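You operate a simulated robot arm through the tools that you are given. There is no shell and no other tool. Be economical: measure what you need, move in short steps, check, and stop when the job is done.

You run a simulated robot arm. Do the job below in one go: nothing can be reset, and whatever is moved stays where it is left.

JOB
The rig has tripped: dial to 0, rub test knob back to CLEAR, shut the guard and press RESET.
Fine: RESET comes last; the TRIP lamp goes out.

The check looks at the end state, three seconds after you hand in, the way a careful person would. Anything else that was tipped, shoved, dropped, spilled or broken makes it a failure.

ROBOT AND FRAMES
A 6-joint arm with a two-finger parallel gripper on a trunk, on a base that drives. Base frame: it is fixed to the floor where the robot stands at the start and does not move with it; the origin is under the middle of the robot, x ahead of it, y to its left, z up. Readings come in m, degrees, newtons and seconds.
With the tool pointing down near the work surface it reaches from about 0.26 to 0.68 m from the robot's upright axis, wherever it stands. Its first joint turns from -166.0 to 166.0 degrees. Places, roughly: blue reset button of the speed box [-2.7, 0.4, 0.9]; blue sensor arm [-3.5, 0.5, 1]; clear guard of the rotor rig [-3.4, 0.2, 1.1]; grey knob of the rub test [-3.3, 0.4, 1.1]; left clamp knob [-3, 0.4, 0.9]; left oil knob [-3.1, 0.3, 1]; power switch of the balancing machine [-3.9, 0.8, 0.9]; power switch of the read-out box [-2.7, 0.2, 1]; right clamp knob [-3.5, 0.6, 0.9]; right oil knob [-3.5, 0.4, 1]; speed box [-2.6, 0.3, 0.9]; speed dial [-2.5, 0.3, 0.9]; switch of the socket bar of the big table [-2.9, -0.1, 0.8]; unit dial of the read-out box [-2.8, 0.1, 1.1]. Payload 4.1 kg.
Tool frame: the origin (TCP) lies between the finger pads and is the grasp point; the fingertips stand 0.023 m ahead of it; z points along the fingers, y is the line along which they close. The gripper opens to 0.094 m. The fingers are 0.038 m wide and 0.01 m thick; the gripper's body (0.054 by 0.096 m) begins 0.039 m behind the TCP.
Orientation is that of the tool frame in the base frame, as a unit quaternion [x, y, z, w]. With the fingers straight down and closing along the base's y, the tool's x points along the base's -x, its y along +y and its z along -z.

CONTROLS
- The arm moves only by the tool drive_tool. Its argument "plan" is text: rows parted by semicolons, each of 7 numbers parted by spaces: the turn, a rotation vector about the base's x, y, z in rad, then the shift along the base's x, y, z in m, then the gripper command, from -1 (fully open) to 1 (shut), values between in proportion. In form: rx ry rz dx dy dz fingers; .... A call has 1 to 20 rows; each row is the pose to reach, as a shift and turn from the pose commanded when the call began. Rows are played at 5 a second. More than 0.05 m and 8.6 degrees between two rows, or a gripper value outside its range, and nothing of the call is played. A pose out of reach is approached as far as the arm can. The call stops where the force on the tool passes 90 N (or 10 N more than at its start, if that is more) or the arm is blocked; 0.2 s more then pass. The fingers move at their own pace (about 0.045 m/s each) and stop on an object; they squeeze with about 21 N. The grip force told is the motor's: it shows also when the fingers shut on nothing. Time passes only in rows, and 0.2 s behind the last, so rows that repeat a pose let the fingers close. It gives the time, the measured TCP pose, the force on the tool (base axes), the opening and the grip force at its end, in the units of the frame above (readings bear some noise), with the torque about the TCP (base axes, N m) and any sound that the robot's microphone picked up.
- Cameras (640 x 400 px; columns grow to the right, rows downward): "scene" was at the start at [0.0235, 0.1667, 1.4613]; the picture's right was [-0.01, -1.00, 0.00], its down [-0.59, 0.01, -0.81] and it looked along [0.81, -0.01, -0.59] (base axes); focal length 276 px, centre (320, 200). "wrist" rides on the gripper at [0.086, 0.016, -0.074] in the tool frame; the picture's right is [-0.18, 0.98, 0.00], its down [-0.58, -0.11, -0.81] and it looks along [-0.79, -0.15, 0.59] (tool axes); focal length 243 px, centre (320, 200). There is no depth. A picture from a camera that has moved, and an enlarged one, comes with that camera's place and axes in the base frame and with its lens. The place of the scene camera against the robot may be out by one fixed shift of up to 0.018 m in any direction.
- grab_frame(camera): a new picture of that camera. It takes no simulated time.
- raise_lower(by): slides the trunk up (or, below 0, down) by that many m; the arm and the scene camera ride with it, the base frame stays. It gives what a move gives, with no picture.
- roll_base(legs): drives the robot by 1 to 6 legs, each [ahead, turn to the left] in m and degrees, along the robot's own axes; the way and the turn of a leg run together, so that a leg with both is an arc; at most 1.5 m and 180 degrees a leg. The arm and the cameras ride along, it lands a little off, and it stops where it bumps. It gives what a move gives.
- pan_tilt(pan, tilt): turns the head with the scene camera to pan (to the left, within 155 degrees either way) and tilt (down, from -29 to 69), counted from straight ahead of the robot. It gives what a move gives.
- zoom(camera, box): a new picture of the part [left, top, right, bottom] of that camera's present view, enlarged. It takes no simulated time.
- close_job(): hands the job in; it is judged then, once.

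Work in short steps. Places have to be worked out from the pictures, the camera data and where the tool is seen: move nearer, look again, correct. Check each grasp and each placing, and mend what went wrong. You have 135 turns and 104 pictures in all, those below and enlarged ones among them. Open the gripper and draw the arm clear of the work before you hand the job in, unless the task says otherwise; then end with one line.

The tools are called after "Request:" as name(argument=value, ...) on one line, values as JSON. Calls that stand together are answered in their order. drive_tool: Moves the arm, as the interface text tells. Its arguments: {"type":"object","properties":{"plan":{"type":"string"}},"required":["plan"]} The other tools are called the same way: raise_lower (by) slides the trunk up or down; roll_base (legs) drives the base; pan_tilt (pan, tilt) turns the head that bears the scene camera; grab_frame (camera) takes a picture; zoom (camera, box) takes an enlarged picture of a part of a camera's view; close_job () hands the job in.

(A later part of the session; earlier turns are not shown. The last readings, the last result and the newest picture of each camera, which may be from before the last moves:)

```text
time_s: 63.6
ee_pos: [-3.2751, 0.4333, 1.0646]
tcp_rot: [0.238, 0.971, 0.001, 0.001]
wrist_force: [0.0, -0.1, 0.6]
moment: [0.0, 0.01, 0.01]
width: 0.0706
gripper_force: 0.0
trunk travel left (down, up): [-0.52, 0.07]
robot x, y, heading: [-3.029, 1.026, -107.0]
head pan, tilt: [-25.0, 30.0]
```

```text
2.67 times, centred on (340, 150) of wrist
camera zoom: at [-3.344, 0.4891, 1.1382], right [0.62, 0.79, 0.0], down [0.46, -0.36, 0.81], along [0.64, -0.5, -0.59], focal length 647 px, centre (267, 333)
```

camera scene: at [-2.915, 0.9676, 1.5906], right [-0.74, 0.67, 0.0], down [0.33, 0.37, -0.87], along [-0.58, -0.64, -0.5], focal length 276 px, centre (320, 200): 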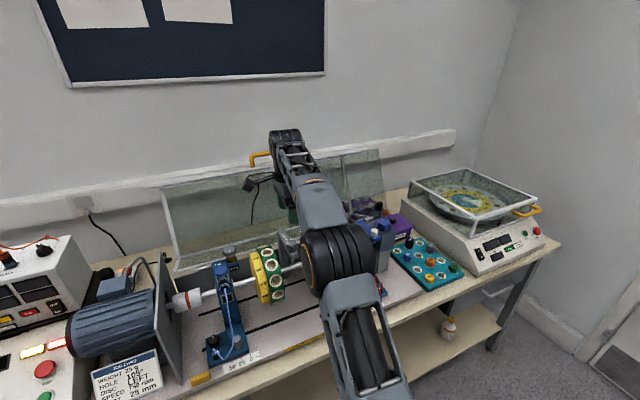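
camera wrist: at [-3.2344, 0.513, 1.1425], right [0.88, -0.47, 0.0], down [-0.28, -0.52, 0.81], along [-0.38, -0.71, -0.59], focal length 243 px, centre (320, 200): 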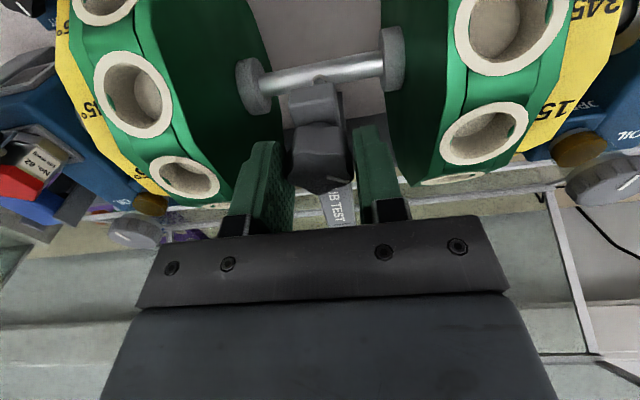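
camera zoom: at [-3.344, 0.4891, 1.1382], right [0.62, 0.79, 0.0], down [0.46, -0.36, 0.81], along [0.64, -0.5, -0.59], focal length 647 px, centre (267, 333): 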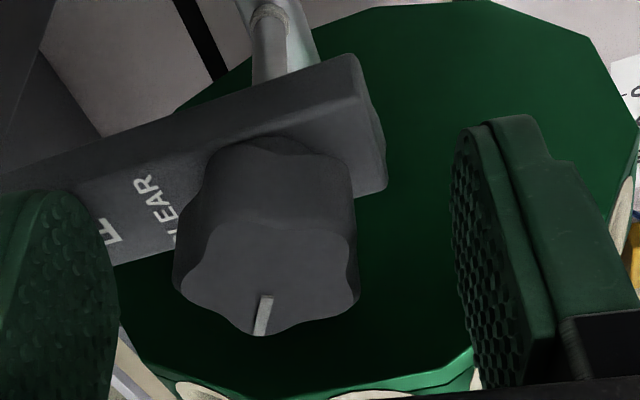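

Well placed: the knob is tall and the pads overlap it. I close on it and check.

Request:
drive_tool(plan="0 0 0 0 0 0 0.2;0 0 0 0 0 0 1;0 0 0 0 0 0 1;0 0 0 0 0 0 1;0 0 0 0 0 0 1;0 0 0 0 0 0 1")

Request:
zoom(camera="wrist", box=[220, 80, 460, 220])

```text
time_s: 65.0
ee_pos: [-3.2745, 0.4358, 1.0644]
tcp_rot: [0.237, 0.971, 0.001, 0.001]
wrist_force: [4.9, 9.3, -4.4]
moment: [0.28, -0.04, 0.0]
width: 0.0338
gripper_force: 44.9
trunk travel left (down, up): [-0.52, 0.07]
robot x, y, heading: [-3.0261, 1.026, -106.9]
head pan, tilt: [-25.0, 30.0]
```

```text
2.67 times, centred on (340, 150) of wrist
camera zoom: at [-3.3435, 0.49, 1.1384], right [0.62, 0.79, 0.0], down [0.46, -0.36, 0.81], along [0.64, -0.5, -0.59], focal length 647 px, centre (267, 333)
```

zoom: 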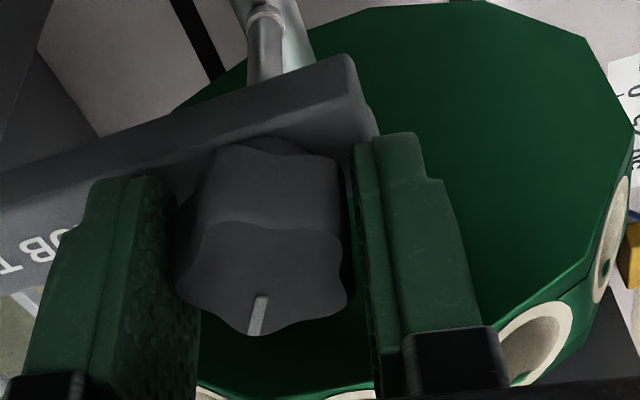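

Good grip across lobe and two lobes. I turn 30° and check for slip.

Request:
drive_tool(plan="0 0 -0.1 0 0.001 0 1;0 0 -0.2 0 0.001 0 1;0 0 -0.3 0 0.001 0 1;0 0 -0.4 0 0.001 0 1;0 0 -0.5 0 0.001 0 1")

Request:
zoom(camera="wrist", box=[220, 80, 460, 220])

```text
time_s: 66.2
ee_pos: [-3.2749, 0.4354, 1.0653]
tcp_rot: [0.471, 0.882, -0.001, 0.001]
wrist_force: [-3.1, -4.9, 2.2]
moment: [0.21, -0.24, 0.29]
width: 0.034
gripper_force: 45.2
trunk travel left (down, up): [-0.52, 0.07]
robot x, y, heading: [-3.0285, 1.0284, -106.8]
head pan, tilt: [-25.0, 30.0]
```

```text
2.67 times, centred on (340, 150) of wrist
camera zoom: at [-3.3093, 0.5165, 1.1387], right [0.92, 0.39, 0.0], down [0.23, -0.54, 0.81], along [0.32, -0.74, -0.59], focal length 647 px, centre (267, 333)
```

zoom: 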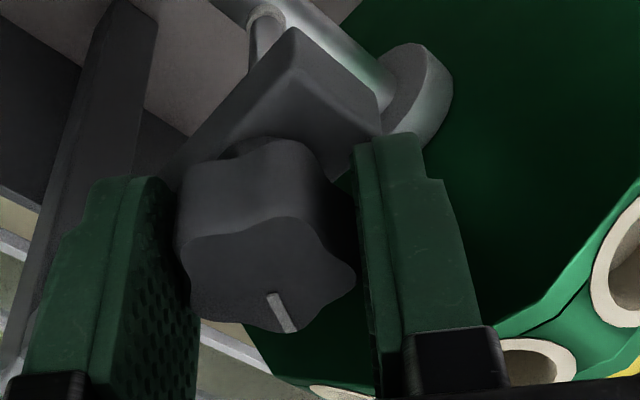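

The pointer is still at -45° abs: a firm stop that way. So CLEAR is likely reached the other way (unscrewing, counter-clockwise). I turn CCW with this grip and look.

Request:
drive_tool(plan="0 0 0.12 0 0 0 1;0 0 0.24 0 0 0 1;0 0 0.36 0 0 0 1;0 0 0.48 0 0 0 1;0 0 0.6 0 0 0 1")

Request:
zoom(camera="wrist", box=[220, 80, 460, 220])

```text
time_s: 67.4
ee_pos: [-3.2739, 0.4348, 1.0641]
tcp_rot: [0.188, 0.982, -0.001, 0.001]
wrist_force: [-2.6, -8.6, 7.9]
moment: [-0.32, -1.01, 0.02]
width: 0.0337
gripper_force: 44.9
trunk travel left (down, up): [-0.52, 0.07]
robot x, y, heading: [-3.0266, 1.0293, -107.0]
head pan, tilt: [-25.0, 30.0]
```

```text
2.67 times, centred on (340, 150) of wrist
camera zoom: at [-3.3488, 0.4831, 1.1388], right [0.53, 0.85, 0.0], down [0.5, -0.31, 0.81], along [0.68, -0.43, -0.59], focal length 647 px, centre (267, 333)
```

zoom: 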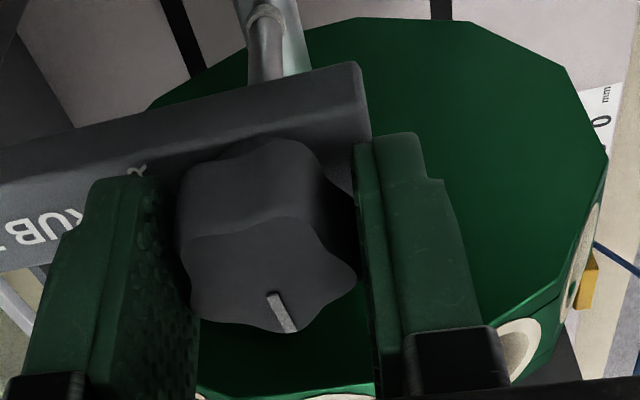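

The knob turns freely counter-clockwise. I continue that way as far as the wrist allows.

Request:
drive_tool(plan="0 0 0.13 0 0 0 1;0 0 0.26 0 0 0 1;0 0 0.39 0 0 0 1;0 0 0.52 0 0 0 1;0 0 0.65 0 0 0 1;0 0 0.78 0 0 0 1;0 0 0.91 0 0 0 1;0 0 1.04 0 0 0 1")

Request:
zoom(camera="wrist", box=[220, 80, 460, 220])

```text
time_s: 69.2
ee_pos: [-3.274, 0.4373, 1.0654]
tcp_rot: [-0.326, 0.945, 0.0, 0.0]
wrist_force: [-1.3, 5.3, 3.9]
moment: [-0.77, 0.72, -0.03]
width: 0.0338
gripper_force: 45.3
trunk travel left (down, up): [-0.52, 0.07]
robot x, y, heading: [-3.0275, 1.0268, -107.0]
head pan, tilt: [-25.0, 30.0]
```

```text
2.67 times, centred on (340, 150) of wrist
camera zoom: at [-3.3527, 0.3969, 1.1388], right [-0.46, 0.89, 0.0], down [0.52, 0.27, 0.81], along [0.72, 0.37, -0.59], focal length 647 px, centre (267, 333)
```

zoom: 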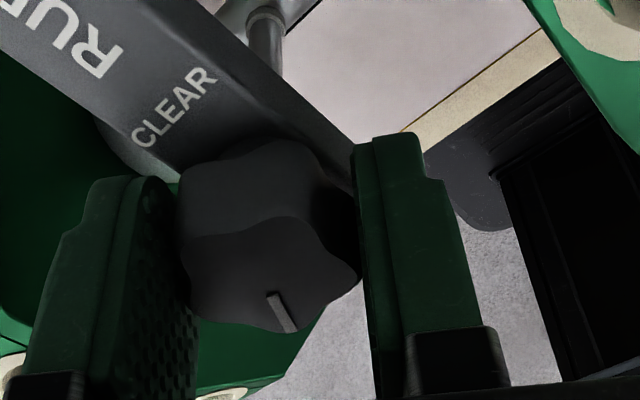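

Working well (yaw 145°). I try 25° more, then I'll regrip after a -180° hand turn.

Request:
drive_tool(plan="0 0 0.11 0 0 0 1;0 0 0.22 0 0 0 1;0 0 0.33 0 0 0 1;0 0 0.44 0 0 0 1")

Request:
grab_frame(camera="wrist")

```text
time_s: 70.2
ee_pos: [-3.2757, 0.4371, 1.0651]
tcp_rot: [-0.495, 0.869, 0.002, 0.001]
wrist_force: [-8.7, 11.3, 2.0]
moment: [-0.04, -0.46, -0.02]
width: 0.0339
gripper_force: 45.3
out of reach, approached as far as the arm can: row 4
trunk travel left (down, up): [-0.52, 0.07]
robot x, y, heading: [-3.0287, 1.0266, -106.9]
head pan, tilt: [-25.0, 30.0]
```

```text
60 pictures are left
camera wrist: at [-3.3327, 0.3712, 1.1387], right [-0.75, 0.66, 0.0], down [0.39, 0.44, 0.81], along [0.53, 0.61, -0.59], focal length 243 px, centre (320, 200)
```

wrist: 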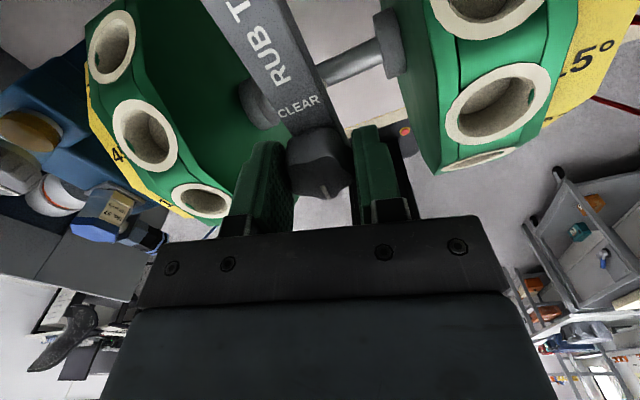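

The wrist limit is at yaw 166°; the pointer has ~183° left. I release, lift, and turn the hand back by 252° (lobe-symmetric) to yaw -86°.

Request:
drive_tool(plan="0 0 0 0 0 0 0.1;0 0 0 0 0 0 0.1;0 0 0 0 0 0.03 0.1;0 0 0 0 0 0.07 0.1;0 0 0 0 0 0.1 0.1;0 0 -0.14 0 0 0.1 0.1;0 0 -0.28 0 0 0.1 0.1;0 0 -0.42 0 0 0.1 0.1;0 0 -0.56 0 0 0.1 0.1;0 0 -0.7 0 0 0.1 0.1;0 0 -0.84 0 0 0.1 0.1;0 0 -0.98 0 0 0.1 0.1;0 0 -1.12 0 0 0.1 0.1;0 0 -1.26 0 0 0.1 0.1;0 0 -1.4 0 0 0.1 0.1;0 0 -1.54 0 0 0.1 0.1;0 0 -1.68 0 0 0.1 0.1;0 0 -1.82 0 0 0.1 0.1;0 0 -1.96 0 0 0.1 0.1;0 0 -2.1 0 0 0.1 0.1")

Request:
drive_tool(plan="0 0 -0.14 0 0 0 -0.5;0 0 -0.28 0 0 0 -0.5;0 0 -0.42 0 0 0 -0.5;0 0 -0.56 0 0 0 -0.5;0 0 -0.7 0 0 0 -0.5;0 0 -0.84 0 0 0 -0.5;0 0 -0.98 0 0 0 -0.5;0 0 -1.12 0 0 0 -0.5;0 0 -1.26 0 0 0 -0.5;0 0 -1.4 0 0 0 -0.5;0 0 -1.54 0 0 0 -0.5;0 0 -1.68 0 0 0 -0.5;0 0 -1.82 0 0 0 -0.5;0 0 -1.96 0 0 0 -0.5;0 0 -2.1 0 0 0 -0.5;0 0 -2.24 0 0 0 -0.5;0 0 -2.37 0 0 0 -0.5")

Request:
zoom(camera="wrist", box=[220, 0, 460, 150])

```text
time_s: 74.4
ee_pos: [-3.2753, 0.4352, 1.1658]
tcp_rot: [0.508, 0.861, 0.002, 0.002]
wrist_force: [0.8, 0.3, 0.4]
moment: [0.01, -0.01, 0.02]
width: 0.0425
gripper_force: 0.1
trunk travel left (down, up): [-0.52, 0.07]
robot x, y, heading: [-3.027, 1.0229, -106.8]
head pan, tilt: [-25.0, 30.0]
```

```text
time_s: 78.0
ee_pos: [-3.2736, 0.4368, 1.1658]
tcp_rot: [0.989, -0.146, -0.001, 0.001]
wrist_force: [-0.1, 0.4, 0.0]
moment: [0.03, -0.02, -0.01]
width: 0.0702
gripper_force: 0.0
trunk travel left (down, up): [-0.52, 0.07]
robot x, y, heading: [-3.0278, 1.0248, -107.1]
head pan, tilt: [-25.0, 30.0]
```

```text
2.67 times, centred on (340, 75) of wrist
camera zoom: at [-3.196, 0.3961, 1.2385], right [-0.46, -0.89, 0.0], down [-0.52, 0.28, 0.81], along [-0.72, 0.37, -0.59], focal length 647 px, centre (267, 533)
```

zoom: 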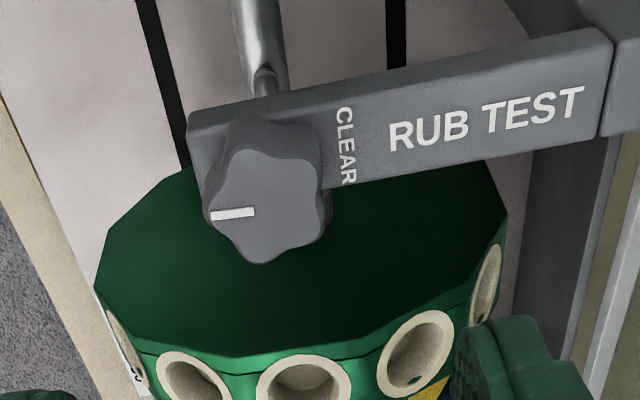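

The pointer is now exactly opposite CLEAR: 180° to go, fingers aligned with the pointer. I descend and grip.

Request:
drive_tool(plan="0 0 0 0 0 -0.04 -0.5;0 0 0 0 0 -0.08 -0.5;0 0 0 0 0 -0.101 -0.5;0 0 0 0 0 -0.101 0;0 0 0 0 0 -0.101 1;0 0 0 0 0 -0.101 1;0 0 0 0 0 -0.101 1;0 0 0 0 0 -0.101 1;0 0 0 0 0 -0.101 1")

Request:
zoom(camera="wrist", box=[220, 80, 460, 220])

```text
time_s: 80.0
ee_pos: [-3.2738, 0.4357, 1.0638]
tcp_rot: [0.989, -0.145, -0.002, 0.003]
wrist_force: [-2.4, -5.8, -0.2]
moment: [0.02, 0.1, 0.0]
width: 0.0343
gripper_force: 45.1
trunk travel left (down, up): [-0.52, 0.07]
robot x, y, heading: [-3.0325, 1.0251, -107.2]
head pan, tilt: [-25.0, 30.0]
```

```text
2.67 times, centred on (340, 150) of wrist
camera zoom: at [-3.1954, 0.3959, 1.137], right [-0.46, -0.89, 0.0], down [-0.52, 0.27, 0.81], along [-0.72, 0.37, -0.59], focal length 647 px, centre (267, 333)
```

zoom: 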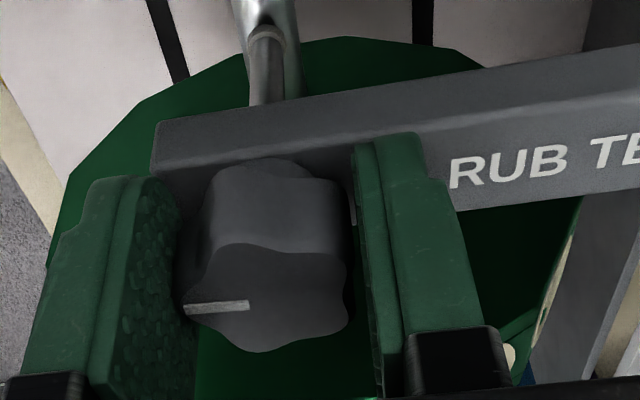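

Good grip. I turn 180° CCW.

Request:
drive_tool(plan="0 0 0.14 0 0 0 1;0 0 0.28 0 0 0 1;0 0 0.42 0 0 0 1;0 0 0.56 0 0 0 1;0 0 0.7 0 0 0 1;0 0 0.84 0 0 0 1;0 0 0.98 0 0 0 1;0 0 1.12 0 0 0 1;0 0 1.26 0 0 0 1;0 0 1.4 0 0 0 1;0 0 1.54 0 0 0 1")

Request:
drive_tool(plan="0 0 0.14 0 0 0 1;0 0 0.28 0 0 0 1;0 0 0.42 0 0 0 1;0 0 0.56 0 0 0 1;0 0 0.7 0 0 0 1;0 0 0.84 0 0 0 1;0 0 0.98 0 0 0 1;0 0 1.12 0 0 0 1;0 0 1.26 0 0 0 1;0 0 1.4 0 0 0 1;0 0 1.5 0 0 0 1;0 0 1.57 0 0 0 1")

Request:
zoom(camera="wrist", box=[220, 80, 460, 220])

```text
time_s: 82.4
ee_pos: [-3.2749, 0.4377, 1.0625]
tcp_rot: [0.811, 0.585, 0.002, 0.002]
wrist_force: [-1.0, 19.5, -16.9]
moment: [0.6, 0.42, -0.02]
width: 0.0344
gripper_force: 45.2
trunk travel left (down, up): [-0.52, 0.07]
robot x, y, heading: [-3.0286, 1.0215, -107.1]
head pan, tilt: [-25.0, 30.0]
```

```text
time_s: 85.0
ee_pos: [-3.2775, 0.4372, 1.0631]
tcp_rot: [0.161, 0.987, 0.002, 0.002]
wrist_force: [-14.7, 13.0, -14.9]
moment: [-0.37, 0.48, 0.02]
width: 0.0345
gripper_force: 45.0
trunk travel left (down, up): [-0.52, 0.07]
robot x, y, heading: [-3.025, 1.0281, -106.8]
head pan, tilt: [-25.0, 30.0]
```

```text
2.67 times, centred on (340, 150) of wrist
camera zoom: at [-3.354, 0.4795, 1.1373], right [0.49, 0.87, 0.0], down [0.51, -0.29, 0.81], along [0.71, -0.39, -0.59], focal length 647 px, centre (267, 333)
```

zoom: 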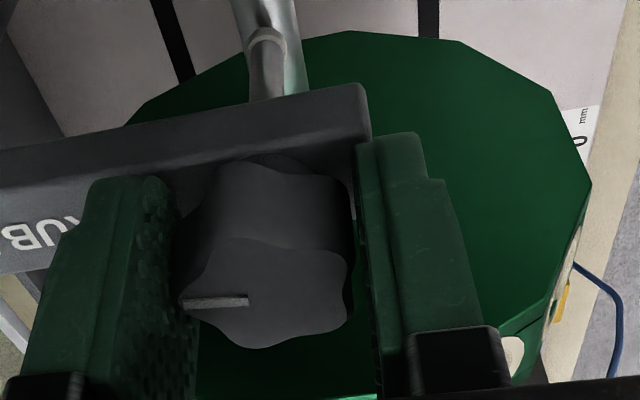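

The pointer faces CLEAR. I push 3–5° further to feel for the stop.

Request:
drive_tool(plan="0 0 0.04 0.002 0 0.002 1;0 0 0.08 0.002 0 0.002 1")

Request:
zoom(camera="wrist", box=[220, 80, 460, 220])

```text
time_s: 85.6
ee_pos: [-3.2727, 0.435, 1.0644]
tcp_rot: [0.12, 0.993, 0.002, 0.002]
wrist_force: [-12.8, 8.8, -21.2]
moment: [-0.54, 0.29, 0.04]
width: 0.0334
gripper_force: 45.0
trunk travel left (down, up): [-0.52, 0.07]
robot x, y, heading: [-3.0289, 1.0231, -107.1]
head pan, tilt: [-25.0, 30.0]
```

```text
2.67 times, centred on (340, 150) of wrist
camera zoom: at [-3.3545, 0.4721, 1.1385], right [0.41, 0.91, 0.01], down [0.53, -0.25, 0.81], along [0.74, -0.33, -0.59], focal length 647 px, centre (267, 333)
```

zoom: 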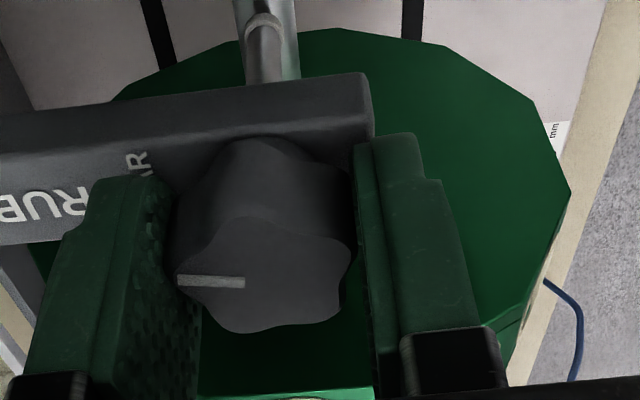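

It seems to have reached its end. I release, lift and inspect.

Request:
drive_tool(plan="0 0 0 0 0 0 -0.3;0 0 0 0 0 0 -0.5;0 0 0 0 0 0.03 -0.5;0 0 0 0 0 0.07 -0.5;0 0 0 0 0 0.11 -0.5")

Request:
zoom(camera="wrist", box=[180, 0, 460, 175])

```text
time_s: 86.8
ee_pos: [-3.273, 0.4345, 1.1764]
tcp_rot: [0.121, 0.993, 0.003, 0.001]
wrist_force: [0.2, -1.0, -0.5]
moment: [0.02, 0.03, 0.01]
width: 0.0704
gripper_force: 0.1
trunk travel left (down, up): [-0.52, 0.07]
robot x, y, heading: [-3.027, 1.0272, -107.0]
head pan, tilt: [-25.0, 30.0]
```

```text
2.29 times, centred on (320, 88) of wrist
camera zoom: at [-3.3528, 0.4719, 1.25], right [0.42, 0.91, 0.01], down [0.54, -0.25, 0.81], along [0.73, -0.33, -0.59], focal length 555 px, centre (320, 457)
```

zoom: 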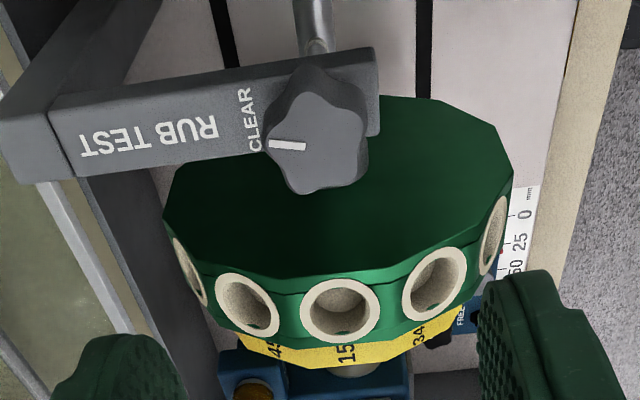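

The pointer is ~15° short of the arm's line to CLEAR. I regrip aligned with the pointer and turn 16° more.

Request:
drive_tool(plan="0 0 -0.11 0 0 0 -0.5;0 0 -0.22 0 0 0 -0.5;0 0 -0.33 -0.001 0.001 -0.03 -0.5;0 0 -0.33 -0.001 0.001 -0.07 -0.5;0 0 -0.33 -0.001 0.001 -0.11 -0.5;0 0 -0.33 -0.001 0.001 -0.111 0;0 0 -0.33 -0.001 0.001 -0.111 1;0 0 -0.33 -0.001 0.001 -0.111 1;0 0 -0.33 -0.001 0.001 -0.111 1;0 0 -0.33 -0.001 0.001 -0.111 1;0 0 -0.22 -0.001 0.001 -0.111 1;0 0 -0.11 -0.001 0.001 -0.111 1;0 0 -0.05 -0.001 0.001 -0.111 1")

Request:
zoom(camera="wrist", box=[220, 80, 460, 220])

```text
time_s: 89.6
ee_pos: [-3.2753, 0.436, 1.0644]
tcp_rot: [0.146, 0.989, 0.001, 0.001]
wrist_force: [-12.7, -18.0, 7.0]
moment: [-0.39, 0.4, -0.54]
width: 0.0345
gripper_force: 45.3
trunk travel left (down, up): [-0.52, 0.07]
robot x, y, heading: [-3.0275, 1.0249, -107.0]
head pan, tilt: [-25.0, 30.0]
```

```text
2.67 times, centred on (340, 150) of wrist
camera zoom: at [-3.3535, 0.4767, 1.1381], right [0.46, 0.89, 0.0], down [0.52, -0.28, 0.81], along [0.72, -0.37, -0.59], focal length 647 px, centre (267, 333)
```

zoom: 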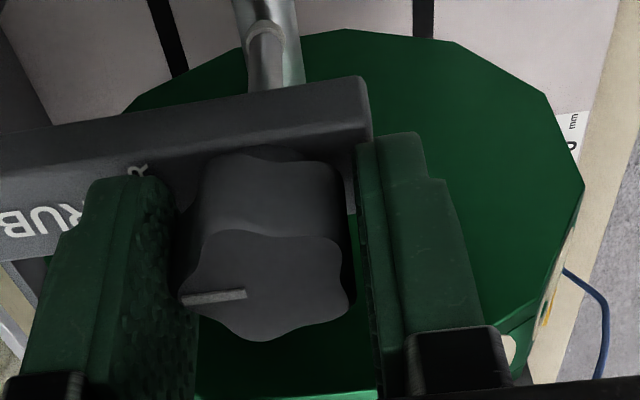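

Torque -0.54 N m: it's at the stop, pointer parallel with the arm. I release and check.

Request:
drive_tool(plan="0 0 0 0 0 0 -0.3;0 0 0 0 0 0 -0.5;0 0 0 0 0 0.03 -0.5;0 0 0 0 0 0.07 -0.5;0 0 0 0 0 0.11 -0.5")

Request:
zoom(camera="wrist", box=[180, 0, 460, 175])

```text
time_s: 90.8
ee_pos: [-3.2732, 0.4365, 1.1745]
tcp_rot: [0.146, 0.989, 0.002, 0.001]
wrist_force: [-0.1, -0.6, -0.3]
moment: [-0.07, 0.0, 0.01]
width: 0.0702
gripper_force: 0.0
trunk travel left (down, up): [-0.52, 0.07]
robot x, y, heading: [-3.0299, 1.0247, -106.7]
head pan, tilt: [-25.0, 30.0]
```

```text
2.29 times, centred on (320, 88) of wrist
camera zoom: at [-3.3522, 0.4776, 1.2484], right [0.46, 0.89, 0.01], down [0.52, -0.28, 0.81], along [0.72, -0.37, -0.59], focal length 555 px, centre (320, 457)
```

zoom: 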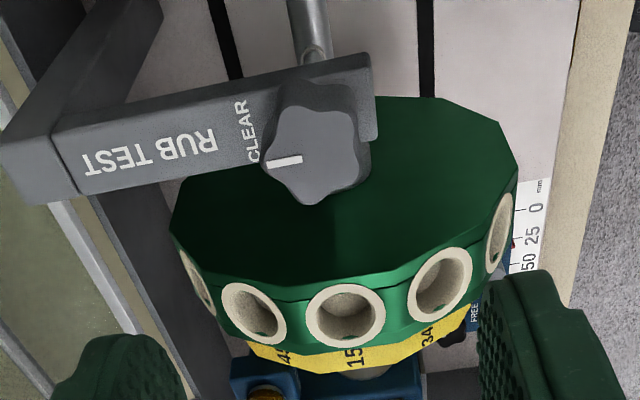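

The rub test knob now stands at CLEAR. Next the guard: I retract toward the robot and turn the hand back, then look at the guard.

Request:
drive_tool(plan="0 0 -0.14 0.01 0.03 0.02 -1;0 0 -0.28 0.02 0.06 0.04 -1;0 0 -0.42 0.03 0.09 0.05 -1;0 0 -0.56 0.03 0.1 0.05 -1;0 0 -0.7 0.03 0.1 0.05 -1;0 0 -0.84 0.03 0.1 0.05 -1;0 0 -0.98 0.03 0.1 0.05 -1;0 0 -1.12 0.03 0.1 0.05 -1;0 0 -1.26 0.03 0.1 0.05 -1;0 0 -1.4 0.03 0.1 0.05 -1;0 0 -1.571 0.03 0.1 0.05 -1")

Request:
pan_tilt(pan=-25, tilt=25)

Request:
grab_frame(camera="scene")

Request:
grab_frame(camera="wrist")

```text
refused: row 11 steps farther than a row can; nothing moved
```

```text
time_s: 91.4
ee_pos: [-3.2743, 0.437, 1.1752]
tcp_rot: [0.147, 0.989, 0.001, 0.001]
wrist_force: [0.2, 0.5, -0.4]
moment: [0.01, 0.01, 0.02]
width: 0.0703
gripper_force: 0.2
trunk travel left (down, up): [-0.52, 0.07]
robot x, y, heading: [-3.0295, 1.026, -106.9]
head pan, tilt: [-25.0, 25.0]
```

```text
52 pictures are left
camera scene: at [-2.9165, 0.9665, 1.5985], right [-0.74, 0.67, 0.0], down [0.28, 0.31, -0.91], along [-0.61, -0.67, -0.42], focal length 276 px, centre (320, 200)
```

scene: 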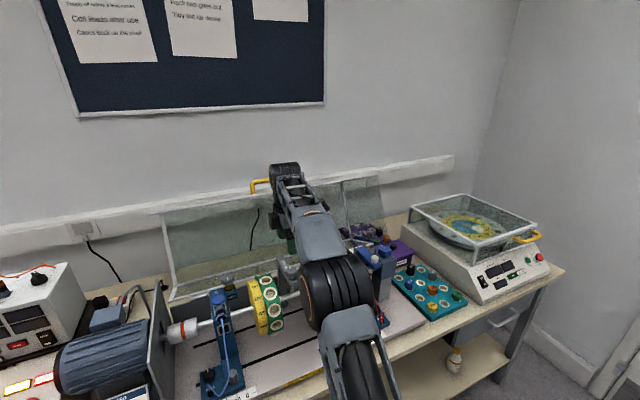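

```text
51 pictures are left
camera wrist: at [-3.3522, 0.4777, 1.2482], right [0.46, 0.89, 0.0], down [0.52, -0.28, 0.81], along [0.72, -0.37, -0.59], focal length 243 px, centre (320, 200)
```

wrist: 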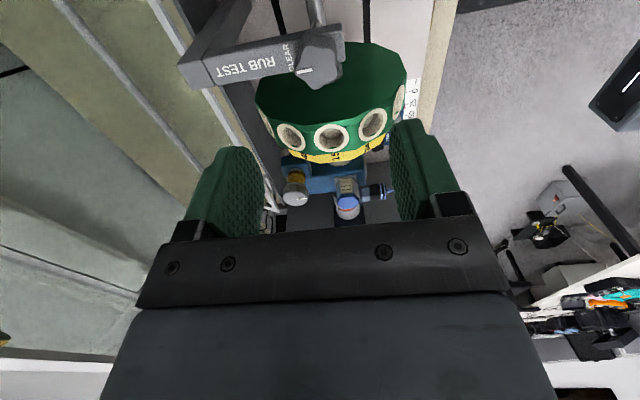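

Refused for one step; resend with finer rows.

Request:
drive_tool(plan="0 0 -0.14 0.01 0.03 0.02 -1;0 0 -0.28 0.02 0.06 0.04 -1;0 0 -0.42 0.03 0.09 0.05 -1;0 0 -0.56 0.03 0.1 0.05 -1;0 0 -0.7 0.03 0.1 0.05 -1;0 0 -0.84 0.03 0.1 0.05 -1;0 0 -0.98 0.03 0.1 0.05 -1;0 0 -1.12 0.03 0.1 0.05 -1;0 0 -1.26 0.03 0.1 0.05 -1;0 0 -1.4 0.03 0.1 0.05 -1;0 0 -1.5 0.03 0.1 0.05 -1;0 0 -1.571 0.03 0.1 0.05 -1")

```text
time_s: 94.0
ee_pos: [-3.2431, 0.5364, 1.2257]
tcp_rot: [0.803, 0.596, 0.0, 0.002]
wrist_force: [-0.3, 0.4, -0.1]
moment: [-0.02, 0.02, -0.01]
width: 0.0939
gripper_force: 0.0
trunk travel left (down, up): [-0.52, 0.07]
robot x, y, heading: [-3.0296, 1.0247, -106.8]
head pan, tilt: [-25.0, 25.0]
```

I tilt the tool forward by ~35° to test the posture and get a wrist view of the handle.

Request:
drive_tool(plan="-0.12 0.036 0 0 0 0.02 -1;-0.24 0.072 0 0 0 0.04 -1;-0.36 0.109 0 0 0 0.05 -1;-0.48 0.145 0 0 0 0.05 -1;-0.6 0.181 0 0 0 0.05 -1")

Request:
grab_frame(camera="wrist")

Request:
zoom(camera="scene", box=[140, 140, 420, 315])

```text
time_s: 95.2
ee_pos: [-3.242, 0.5365, 1.2751]
tcp_rot: [0.763, 0.568, -0.247, 0.187]
wrist_force: [0.2, 0.4, 0.3]
moment: [0.01, 0.0, 0.02]
width: 0.0939
gripper_force: 0.0
trunk travel left (down, up): [-0.52, 0.07]
robot x, y, heading: [-3.0328, 1.0248, -106.8]
head pan, tilt: [-25.0, 25.0]
```

```text
50 pictures are left
camera wrist: at [-3.1951, 0.6421, 1.2837], right [0.9, -0.42, 0.11], down [-0.11, 0.04, 0.99], along [-0.43, -0.9, -0.01], focal length 243 px, centre (320, 200)
```

wrist: 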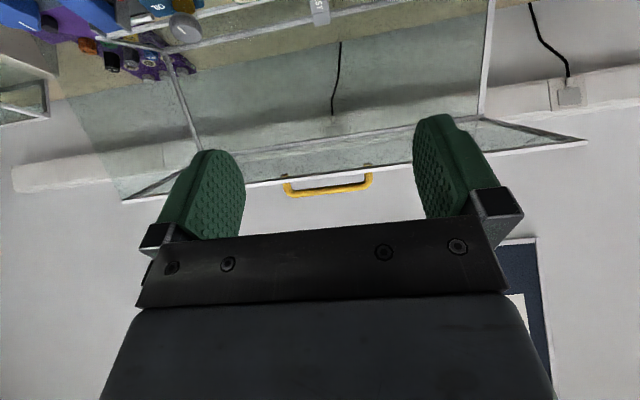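

```text
2.29 times, centred on (280, 228) of scene
camera zoom: at [-2.9164, 0.9668, 1.5986], right [-0.74, 0.67, 0.0], down [0.28, 0.31, -0.91], along [-0.61, -0.67, -0.42], focal length 630 px, centre (411, 137)
```

zoom: 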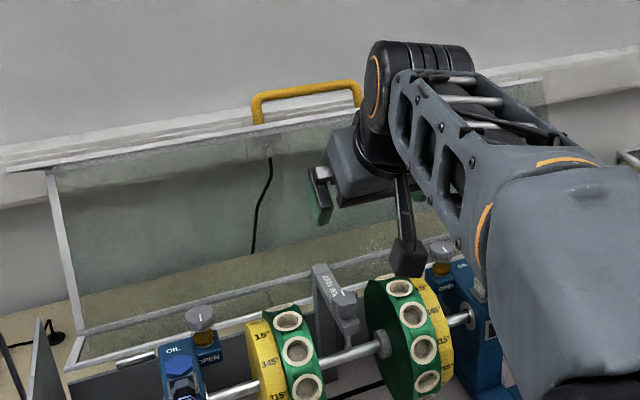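

The handle bar is at about (-3.35, 0.286, 1.264); the guard swings on the rear wall's top edge, so the handle must come toward me and then down. For reach I roll 6 cm closer, tilt a little more, and approach the handle with the fingers closing across the bar.

Request:
roll_base(legs=[[0.06, 0]])

Request:
drive_tool(plan="0 0 0.14 0 0.02 0.01 -1;0 0 0.28 0 0.02 0.02 -1;0 0 0.42 0 0.02 0.03 -1;0 0 0.56 0 0.02 0.04 -1;0 0 0.7 0 0.02 0.05 -1")

```text
time_s: 96.2
ee_pos: [-3.2589, 0.4776, 1.274]
tcp_rot: [0.762, 0.569, -0.246, 0.187]
wrist_force: [-0.2, -0.8, -0.2]
moment: [-0.01, 0.02, -0.02]
width: 0.0939
gripper_force: 0.0
trunk travel left (down, up): [-0.52, 0.07]
robot x, y, heading: [-3.0446, 0.9671, -106.9]
head pan, tilt: [-25.0, 25.0]
```

```text
time_s: 97.4
ee_pos: [-3.26, 0.4991, 1.3243]
tcp_rot: [0.521, 0.796, -0.167, 0.26]
wrist_force: [0.5, 0.7, 0.5]
moment: [-0.04, 0.07, -0.01]
width: 0.0938
gripper_force: 0.1
trunk travel left (down, up): [-0.52, 0.07]
robot x, y, heading: [-3.047, 0.9691, -107.2]
head pan, tilt: [-25.0, 25.0]
```

That yaw swung the tilted tool instead of rolling it about its own axis; I undo it, then roll 90° about the tool axis.

Request:
drive_tool(plan="0 0 -0.14 0 0 0 -1;0 0 -0.28 0 0 0 -1;0 0 -0.42 0 0 0 -1;0 0 -0.56 0 0 0 -1;0 0 -0.7 0 0 0 -1")

Request:
drive_tool(plan="0.022 0.073 0.105 0 0 0 -1;0.044 0.146 0.211 0 0 0 -1;0.066 0.219 0.316 0 0 0 -1;0.088 0.292 0.421 0 0 0 -1;0.11 0.365 0.527 0 0 0 -1;0.132 0.438 0.632 0 0 0 -1;0.154 0.511 0.737 0 0 0 -1;0.176 0.583 0.842 0 0 0 -1;0.198 0.656 0.948 0 0 0 -1;0.22 0.729 1.053 0 0 0 -1;0.242 0.802 1.158 0 0 0 -1;0.265 0.881 1.272 0 0 0 -1")

Request:
grab_frame(camera="wrist")

Request:
grab_frame(camera="scene")

```text
time_s: 98.6
ee_pos: [-3.2584, 0.4987, 1.3255]
tcp_rot: [0.763, 0.567, -0.247, 0.186]
wrist_force: [0.2, -0.3, -0.4]
moment: [-0.04, 0.01, 0.06]
width: 0.094
gripper_force: 0.0
trunk travel left (down, up): [-0.52, 0.07]
robot x, y, heading: [-3.0416, 0.9675, -106.9]
head pan, tilt: [-25.0, 25.0]
```

```text
time_s: 101.2
ee_pos: [-3.259, 0.4999, 1.3255]
tcp_rot: [0.137, 0.942, -0.303, -0.043]
wrist_force: [0.0, 0.1, -0.6]
moment: [0.0, 0.0, -0.05]
width: 0.0939
gripper_force: 0.1
trunk travel left (down, up): [-0.52, 0.07]
robot x, y, heading: [-3.0436, 0.9704, -107.0]
head pan, tilt: [-25.0, 25.0]
```

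```text
48 pictures are left
camera wrist: at [-3.3262, 0.5782, 1.3752], right [0.4, 0.71, -0.57], down [0.67, 0.2, 0.72], along [0.63, -0.67, -0.4], focal length 243 px, centre (320, 200)
```

wrist: 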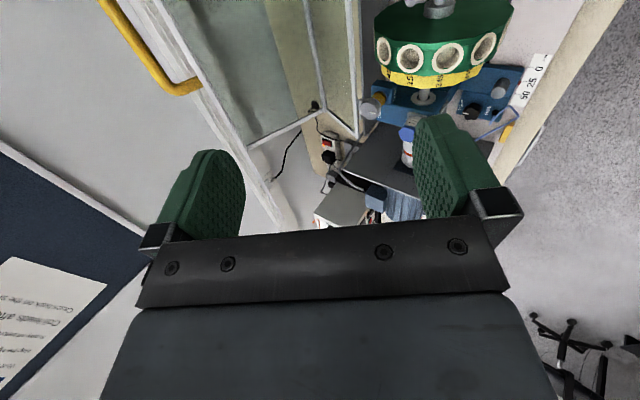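

```text
47 pictures are left
camera scene: at [-2.9333, 0.9086, 1.5986], right [-0.74, 0.67, 0.0], down [0.28, 0.31, -0.91], along [-0.61, -0.67, -0.42], focal length 276 px, centre (320, 200)
```

scene: 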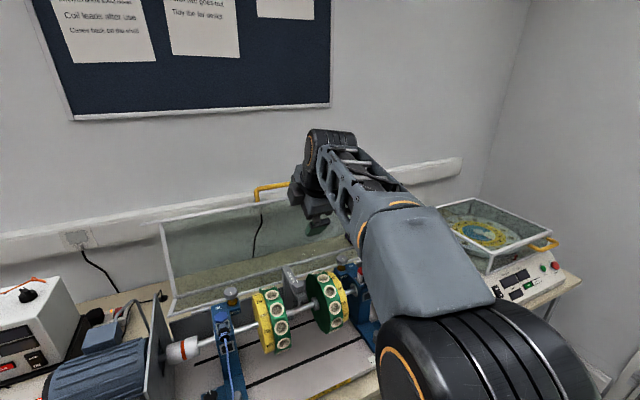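

Orientation is right (fingers across the bar, camera to the right). I move to a stand-off 8 cm before the handle along the tool axis.

Request:
drive_tool(plan="0 0 0 -0.019 -0.042 0.004 -0.6;0 0 0 -0.038 -0.084 0.004 -0.6;0 0 0 -0.057 -0.127 0.004 -0.6;0 0 0 -0.076 -0.169 0.004 -0.6")

Request:
grab_frame(camera="wrist")

Request:
zoom(camera="scene", box=[200, 100, 440, 250])

```text
time_s: 102.2
ee_pos: [-3.3284, 0.3418, 1.3305]
tcp_rot: [0.138, 0.942, -0.302, -0.043]
wrist_force: [0.6, 1.4, 1.0]
moment: [-0.03, 0.0, 0.0]
width: 0.0753
gripper_force: 0.2
out of reach, approached as far as the arm can: row 4
trunk travel left (down, up): [-0.52, 0.07]
robot x, y, heading: [-3.0448, 0.9684, -107.2]
head pan, tilt: [-25.0, 25.0]
```

```text
46 pictures are left
camera wrist: at [-3.3966, 0.4212, 1.3802], right [0.41, 0.71, -0.57], down [0.66, 0.2, 0.72], along [0.63, -0.67, -0.39], focal length 243 px, centre (320, 200)
```

wrist: 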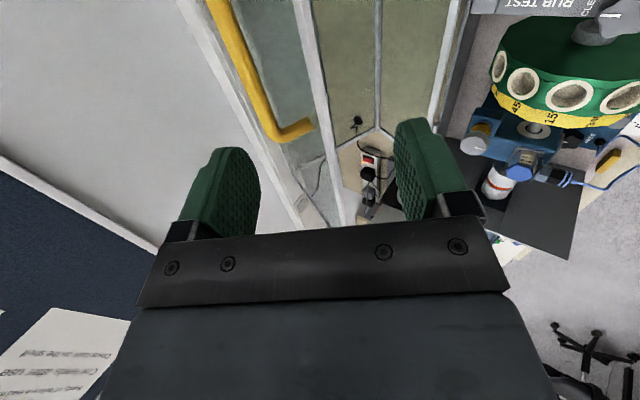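

```text
2.67 times, centred on (320, 175) of scene
camera zoom: at [-2.9325, 0.9104, 1.5987], right [-0.74, 0.67, 0.0], down [0.28, 0.31, -0.91], along [-0.61, -0.67, -0.42], focal length 735 px, centre (320, 267)
```

zoom: 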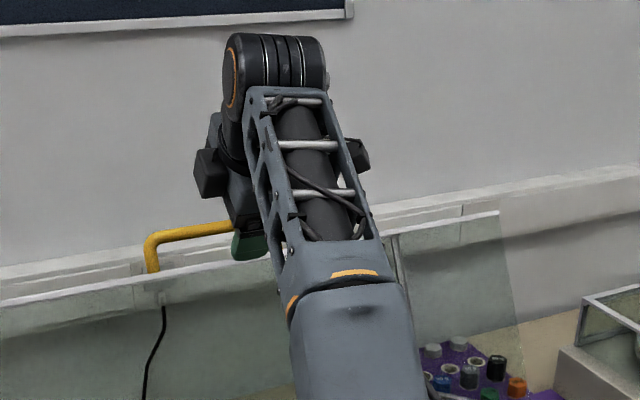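

The wrist views now agree on the bar at about (-3.377, 0.217, 1.255), deeper than the scene camera implied. To reach it I raise the trunk by 7 cm and tilt the tool to ~58° from vertical, stopping 7 cm short.

Request:
raise_lower(by=0.069)

Request:
drive_tool(plan="-0.122 0.037 0 0.006 0.02 -0.03 -0.6;-0.245 0.074 0 0.006 0.02 -0.07 -0.6;-0.367 0.111 0 0.0 0.0 -0.1 -0.6;-0.367 0.111 0 -0.013 -0.03 -0.108 -0.6;-0.367 0.111 0 -0.025 -0.057 -0.108 -0.6")

Request:
grab_frame(camera="wrist")

```text
time_s: 103.3
ee_pos: [-3.3313, 0.3414, 1.3983]
tcp_rot: [0.139, 0.942, -0.303, -0.043]
wrist_force: [-0.3, 1.5, 0.5]
moment: [-0.02, 0.02, 0.03]
width: 0.0751
gripper_force: 0.0
trunk travel left (down, up): [-0.589, 0.001]
robot x, y, heading: [-3.0463, 0.9656, -106.8]
head pan, tilt: [-25.0, 25.0]
```

```text
time_s: 104.5
ee_pos: [-3.3553, 0.2818, 1.289]
tcp_rot: [0.127, 0.867, -0.476, -0.069]
wrist_force: [1.3, -0.5, -0.3]
moment: [0.0, -0.02, -0.02]
width: 0.075
gripper_force: 0.1
trunk travel left (down, up): [-0.589, 0.001]
robot x, y, heading: [-3.0415, 0.9663, -106.9]
head pan, tilt: [-25.0, 25.0]
```

```text
44 pictures are left
camera wrist: at [-3.4186, 0.3749, 1.3146], right [0.33, 0.45, -0.83], down [0.73, 0.43, 0.52], along [0.59, -0.78, -0.19], focal length 243 px, centre (320, 200)
```

wrist: 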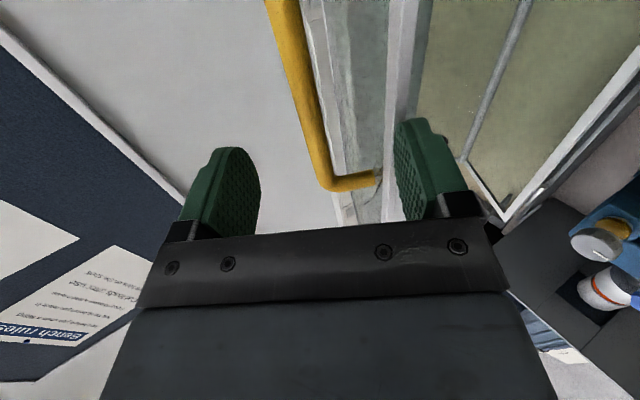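

The bar sits centred between the fingers, and the loop's legs run along the closing direction, so the lower finger can slip into the loop. I narrow the opening to 32 mm and advance 65 mm.

Request:
drive_tool(plan="0 0 0 -0.001 -0.002 0.003 0.32;0 0 0 -0.001 -0.002 0.003 0.32;0 0 0 -0.001 -0.002 0.003 0.32;0 0 0 -0.007 -0.02 -0.009 0.32;0 0 0 -0.012 -0.038 -0.02 0.32;0 0 0 -0.017 -0.055 -0.031 0.32;0 0 0 -0.017 -0.055 -0.031 0.32")

Request:
grab_frame(camera="wrist")

```text
time_s: 106.1
ee_pos: [-3.373, 0.2279, 1.2589]
tcp_rot: [0.127, 0.867, -0.477, -0.07]
wrist_force: [0.4, -0.1, 1.1]
moment: [0.06, 0.0, 0.0]
width: 0.032
gripper_force: 0.1
trunk travel left (down, up): [-0.589, 0.001]
robot x, y, heading: [-3.0431, 0.9636, -106.9]
head pan, tilt: [-25.0, 25.0]
```

```text
43 pictures are left
camera wrist: at [-3.435, 0.3216, 1.2848], right [0.33, 0.45, -0.83], down [0.74, 0.43, 0.52], along [0.59, -0.78, -0.19], focal length 243 px, centre (320, 200)
```

wrist: 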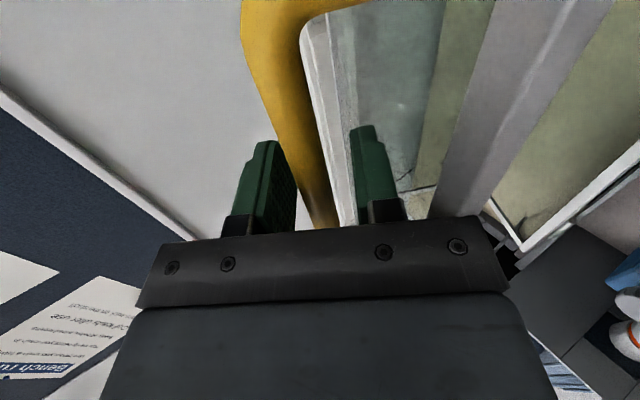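

The bar is between the fingers (about 1 cm toward the upper one), and the lower finger is inside the loop. I recentre and close on the bar.

Request:
drive_tool(plan="0 0 0 -0.001 -0.004 0.007 0.32;0 0 0 -0.001 -0.004 0.007 0.5;0 0 0 -0.001 -0.004 0.007 1;0 0 0 -0.001 -0.004 0.007 1;0 0 0 -0.001 -0.004 0.007 1")

Request:
grab_frame(camera="wrist")

```text
time_s: 107.3
ee_pos: [-3.373, 0.2239, 1.2636]
tcp_rot: [0.127, 0.869, -0.473, -0.068]
wrist_force: [7.4, 16.9, -21.5]
moment: [0.38, -0.64, -0.58]
width: 0.0207
gripper_force: 21.2
trunk travel left (down, up): [-0.589, 0.001]
robot x, y, heading: [-3.045, 0.9662, -107.1]
head pan, tilt: [-25.0, 25.0]
```

```text
42 pictures are left
camera wrist: at [-3.4361, 0.3185, 1.289], right [0.33, 0.46, -0.82], down [0.73, 0.43, 0.53], along [0.59, -0.78, -0.2], focal length 243 px, centre (320, 200)
```

wrist: 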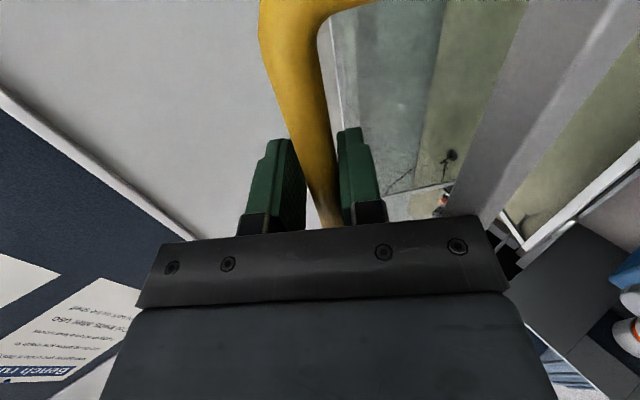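

Gripped. I loosen to a close cage so the bar can pivot, and pull 4 cm toward the robot in small steps, watching forces.

Request:
drive_tool(plan="0 0 0 0 0.002 -0.003 0.45;0 0 0 0.003 0.01 -0.002 0.45;0 0 0 0.006 0.02 0 0.45;0 0 0 0.009 0.03 0.002 0.45;0 0 0 0.012 0.04 0.004 0.45")

Request:
grab_frame(camera="wrist")

Request:
zoom(camera="scene", box=[140, 140, 420, 315])

```text
time_s: 108.5
ee_pos: [-3.3615, 0.2643, 1.2713]
tcp_rot: [0.127, 0.867, -0.477, -0.07]
wrist_force: [-0.1, -4.2, 7.1]
moment: [-0.17, -0.04, -0.04]
width: 0.029
gripper_force: 3.5
trunk travel left (down, up): [-0.589, 0.001]
robot x, y, heading: [-3.0467, 0.9653, -106.6]
head pan, tilt: [-25.0, 25.0]
```

```text
41 pictures are left
camera wrist: at [-3.4235, 0.3578, 1.2972], right [0.33, 0.45, -0.83], down [0.74, 0.43, 0.52], along [0.59, -0.78, -0.19], focal length 243 px, centre (320, 200)
```

wrist: 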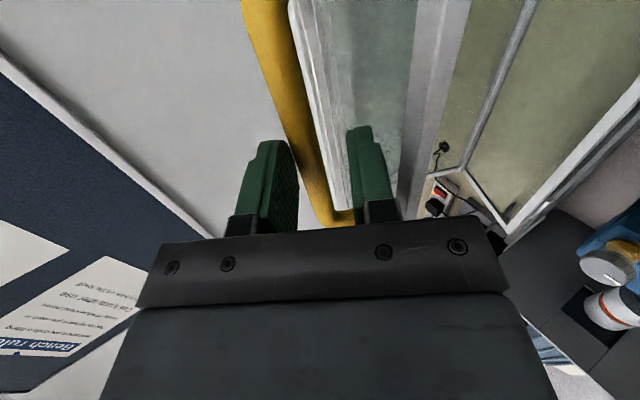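

```text
2.29 times, centred on (280, 228) of scene
camera zoom: at [-2.9329, 0.9089, 1.6677], right [-0.74, 0.67, 0.0], down [0.28, 0.31, -0.91], along [-0.61, -0.67, -0.42], focal length 630 px, centre (411, 137)
```

zoom: 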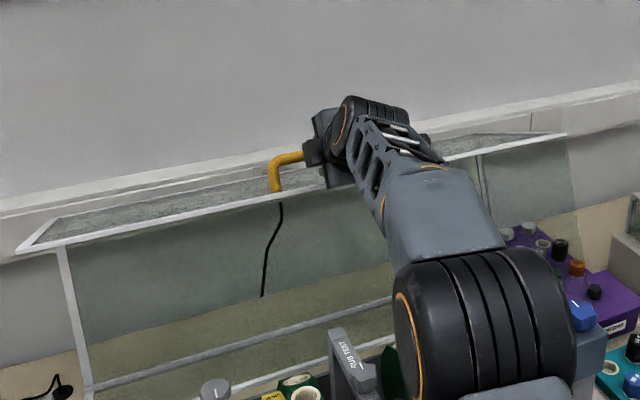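

The guard follows with small force; motion fits a hinge near n=-0.71, z≈0.95, radius 0.32. I continue along that arc to ~20° forward.

Request:
drive_tool(plan="0 0 0 0.005 0.017 0 0.45;0 0 0 0.0105 0.035 -0.002 0.45;0 0 0 0.0147 0.049 -0.004 0.45;0 0 0 0.0186 0.0617 -0.006 0.45;0 0 0 0.0225 0.075 -0.0095 0.45;0 0 0 0.0266 0.088 -0.013 0.45;0 0 0 0.0305 0.1005 -0.0165 0.45;0 0 0 0.0342 0.1134 -0.02 0.45")

Request:
grab_frame(camera="wrist")

```text
time_s: 110.3
ee_pos: [-3.3247, 0.3801, 1.2556]
tcp_rot: [0.126, 0.865, -0.481, -0.071]
wrist_force: [3.5, 8.0, 34.1]
moment: [0.22, -0.59, 0.1]
width: 0.0266
gripper_force: 0.3
trunk travel left (down, up): [-0.589, 0.001]
robot x, y, heading: [-3.044, 0.9652, -107.1]
head pan, tilt: [-25.0, 25.0]
```

```text
39 pictures are left
camera wrist: at [-3.3883, 0.4749, 1.2801], right [0.32, 0.45, -0.83], down [0.74, 0.43, 0.52], along [0.59, -0.78, -0.19], focal length 243 px, centre (320, 200)
```

wrist: 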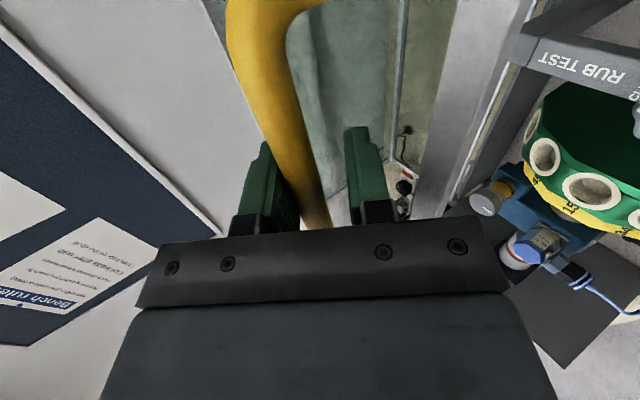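

The force shows the bar rides a bit higher than my arc (hinge nearer n=-0.68). I correct the arc and go on to ~40°.

Request:
drive_tool(plan="0 0 0 0.001 0.003 0.007 0.4;0 0 0 0.0043 0.0143 0.006 0.4;0 0 0 0.0084 0.0278 0.001 0.4;0 0 0 0.0121 0.04 -0.004 0.4;0 0 0 0.0159 0.0526 -0.01 0.4;0 0 0 0.0195 0.0646 -0.016 0.4;0 0 0 0.0231 0.0766 -0.023 0.4;0 0 0 0.0265 0.0878 -0.031 0.4;0 0 0 0.0299 0.099 -0.039 0.4;0 0 0 0.0332 0.11 -0.047 0.4;0 0 0 0.0364 0.1206 -0.056 0.4")

Request:
grab_frame(camera="wrist")

```text
time_s: 112.7
ee_pos: [-3.2867, 0.4901, 1.2342]
tcp_rot: [0.13, 0.872, -0.467, -0.07]
wrist_force: [0.1, -0.2, 0.8]
moment: [-0.01, 0.02, -0.03]
width: 0.0283
gripper_force: 0.1
out of reach, approached as far as the arm can: row 7, 8, 9, 10, 11
trunk travel left (down, up): [-0.589, 0.001]
robot x, y, heading: [-3.0409, 0.9662, -106.8]
head pan, tilt: [-25.0, 25.0]
```

```text
38 pictures are left
camera wrist: at [-3.3477, 0.5838, 1.2604], right [0.33, 0.47, -0.82], down [0.73, 0.42, 0.54], along [0.59, -0.78, -0.2], focal length 243 px, centre (320, 200)
```

wrist: 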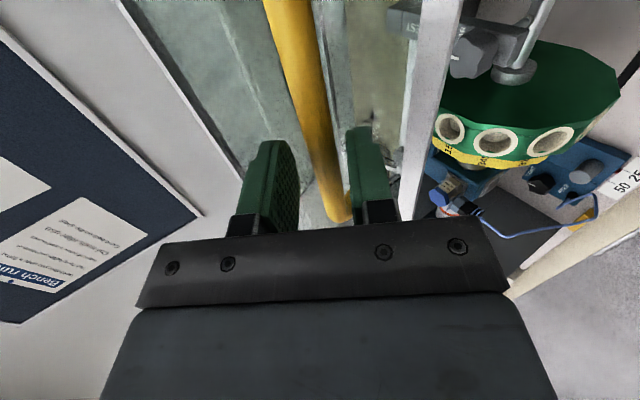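

The forward-tilted posture runs out of range here; the bar is still caged with no force. I close briefly on the bar to read its true position.

Request:
drive_tool(plan="0 0 0 0 0 0 0.7;0 0 0 0 0 0 1;0 0 0 0 0 0 1;0 0 0 0 0 0 1")

Request:
grab_frame(camera="scene")

```text
time_s: 113.7
ee_pos: [-3.286, 0.4895, 1.234]
tcp_rot: [0.13, 0.872, -0.467, -0.069]
wrist_force: [0.7, -0.6, -1.8]
moment: [-0.02, -0.31, -0.49]
width: 0.0147
gripper_force: 45.1
trunk travel left (down, up): [-0.589, 0.001]
robot x, y, heading: [-3.0427, 0.9677, -107.2]
head pan, tilt: [-25.0, 25.0]
```

```text
37 pictures are left
camera scene: at [-2.9335, 0.9083, 1.6676], right [-0.74, 0.67, 0.0], down [0.28, 0.31, -0.91], along [-0.61, -0.67, -0.42], focal length 276 px, centre (320, 200)
```

scene: 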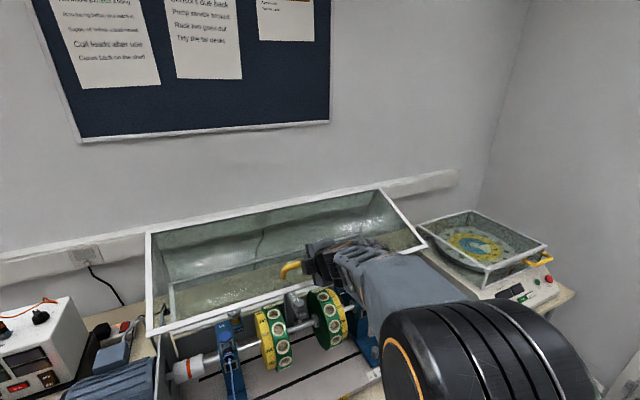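

The bar's centre is at n=-0.481, z=1.234 with no force. I loosen, tilt the tool back by 22° about the bar, move 3 cm further along, and grip again to read it.

Request:
drive_tool(plan="0 0 0 0 0 0 0.45;0.122 -0.037 0 0 0 0 0.45;0.245 -0.074 0 0 0 0 0.45;0.367 -0.111 0 0 0 0 0.45;0.367 -0.111 0 0.0043 0.0144 -0.006 0.45;0.367 -0.111 0 0.0087 0.0287 -0.012 0.45;0.367 -0.111 0 0.0087 0.0287 -0.012 1;0.367 -0.111 0 0.0087 0.0287 -0.012 1")

Request:
grab_frame(camera="wrist")

```text
time_s: 115.5
ee_pos: [-3.2763, 0.5197, 1.2245]
tcp_rot: [0.138, 0.942, -0.303, -0.044]
wrist_force: [1.2, 5.2, 7.4]
moment: [-0.01, -0.13, 0.14]
width: 0.0001
gripper_force: 21.2
trunk travel left (down, up): [-0.589, 0.001]
robot x, y, heading: [-3.0465, 0.9645, -107.2]
head pan, tilt: [-25.0, 25.0]
```

```text
36 pictures are left
camera wrist: at [-3.3426, 0.5992, 1.2731], right [0.41, 0.71, -0.57], down [0.67, 0.2, 0.72], along [0.63, -0.67, -0.39], focal length 243 px, centre (320, 200)
```

wrist: 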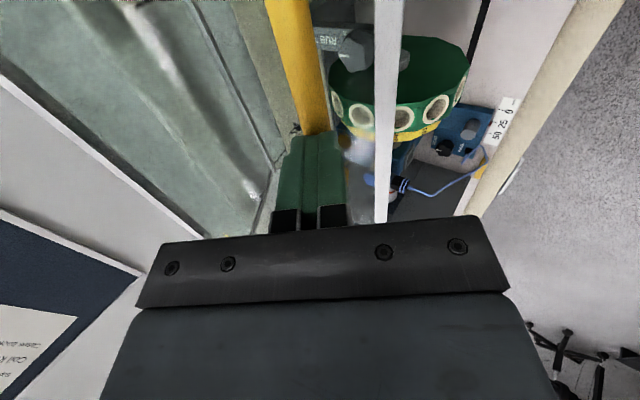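

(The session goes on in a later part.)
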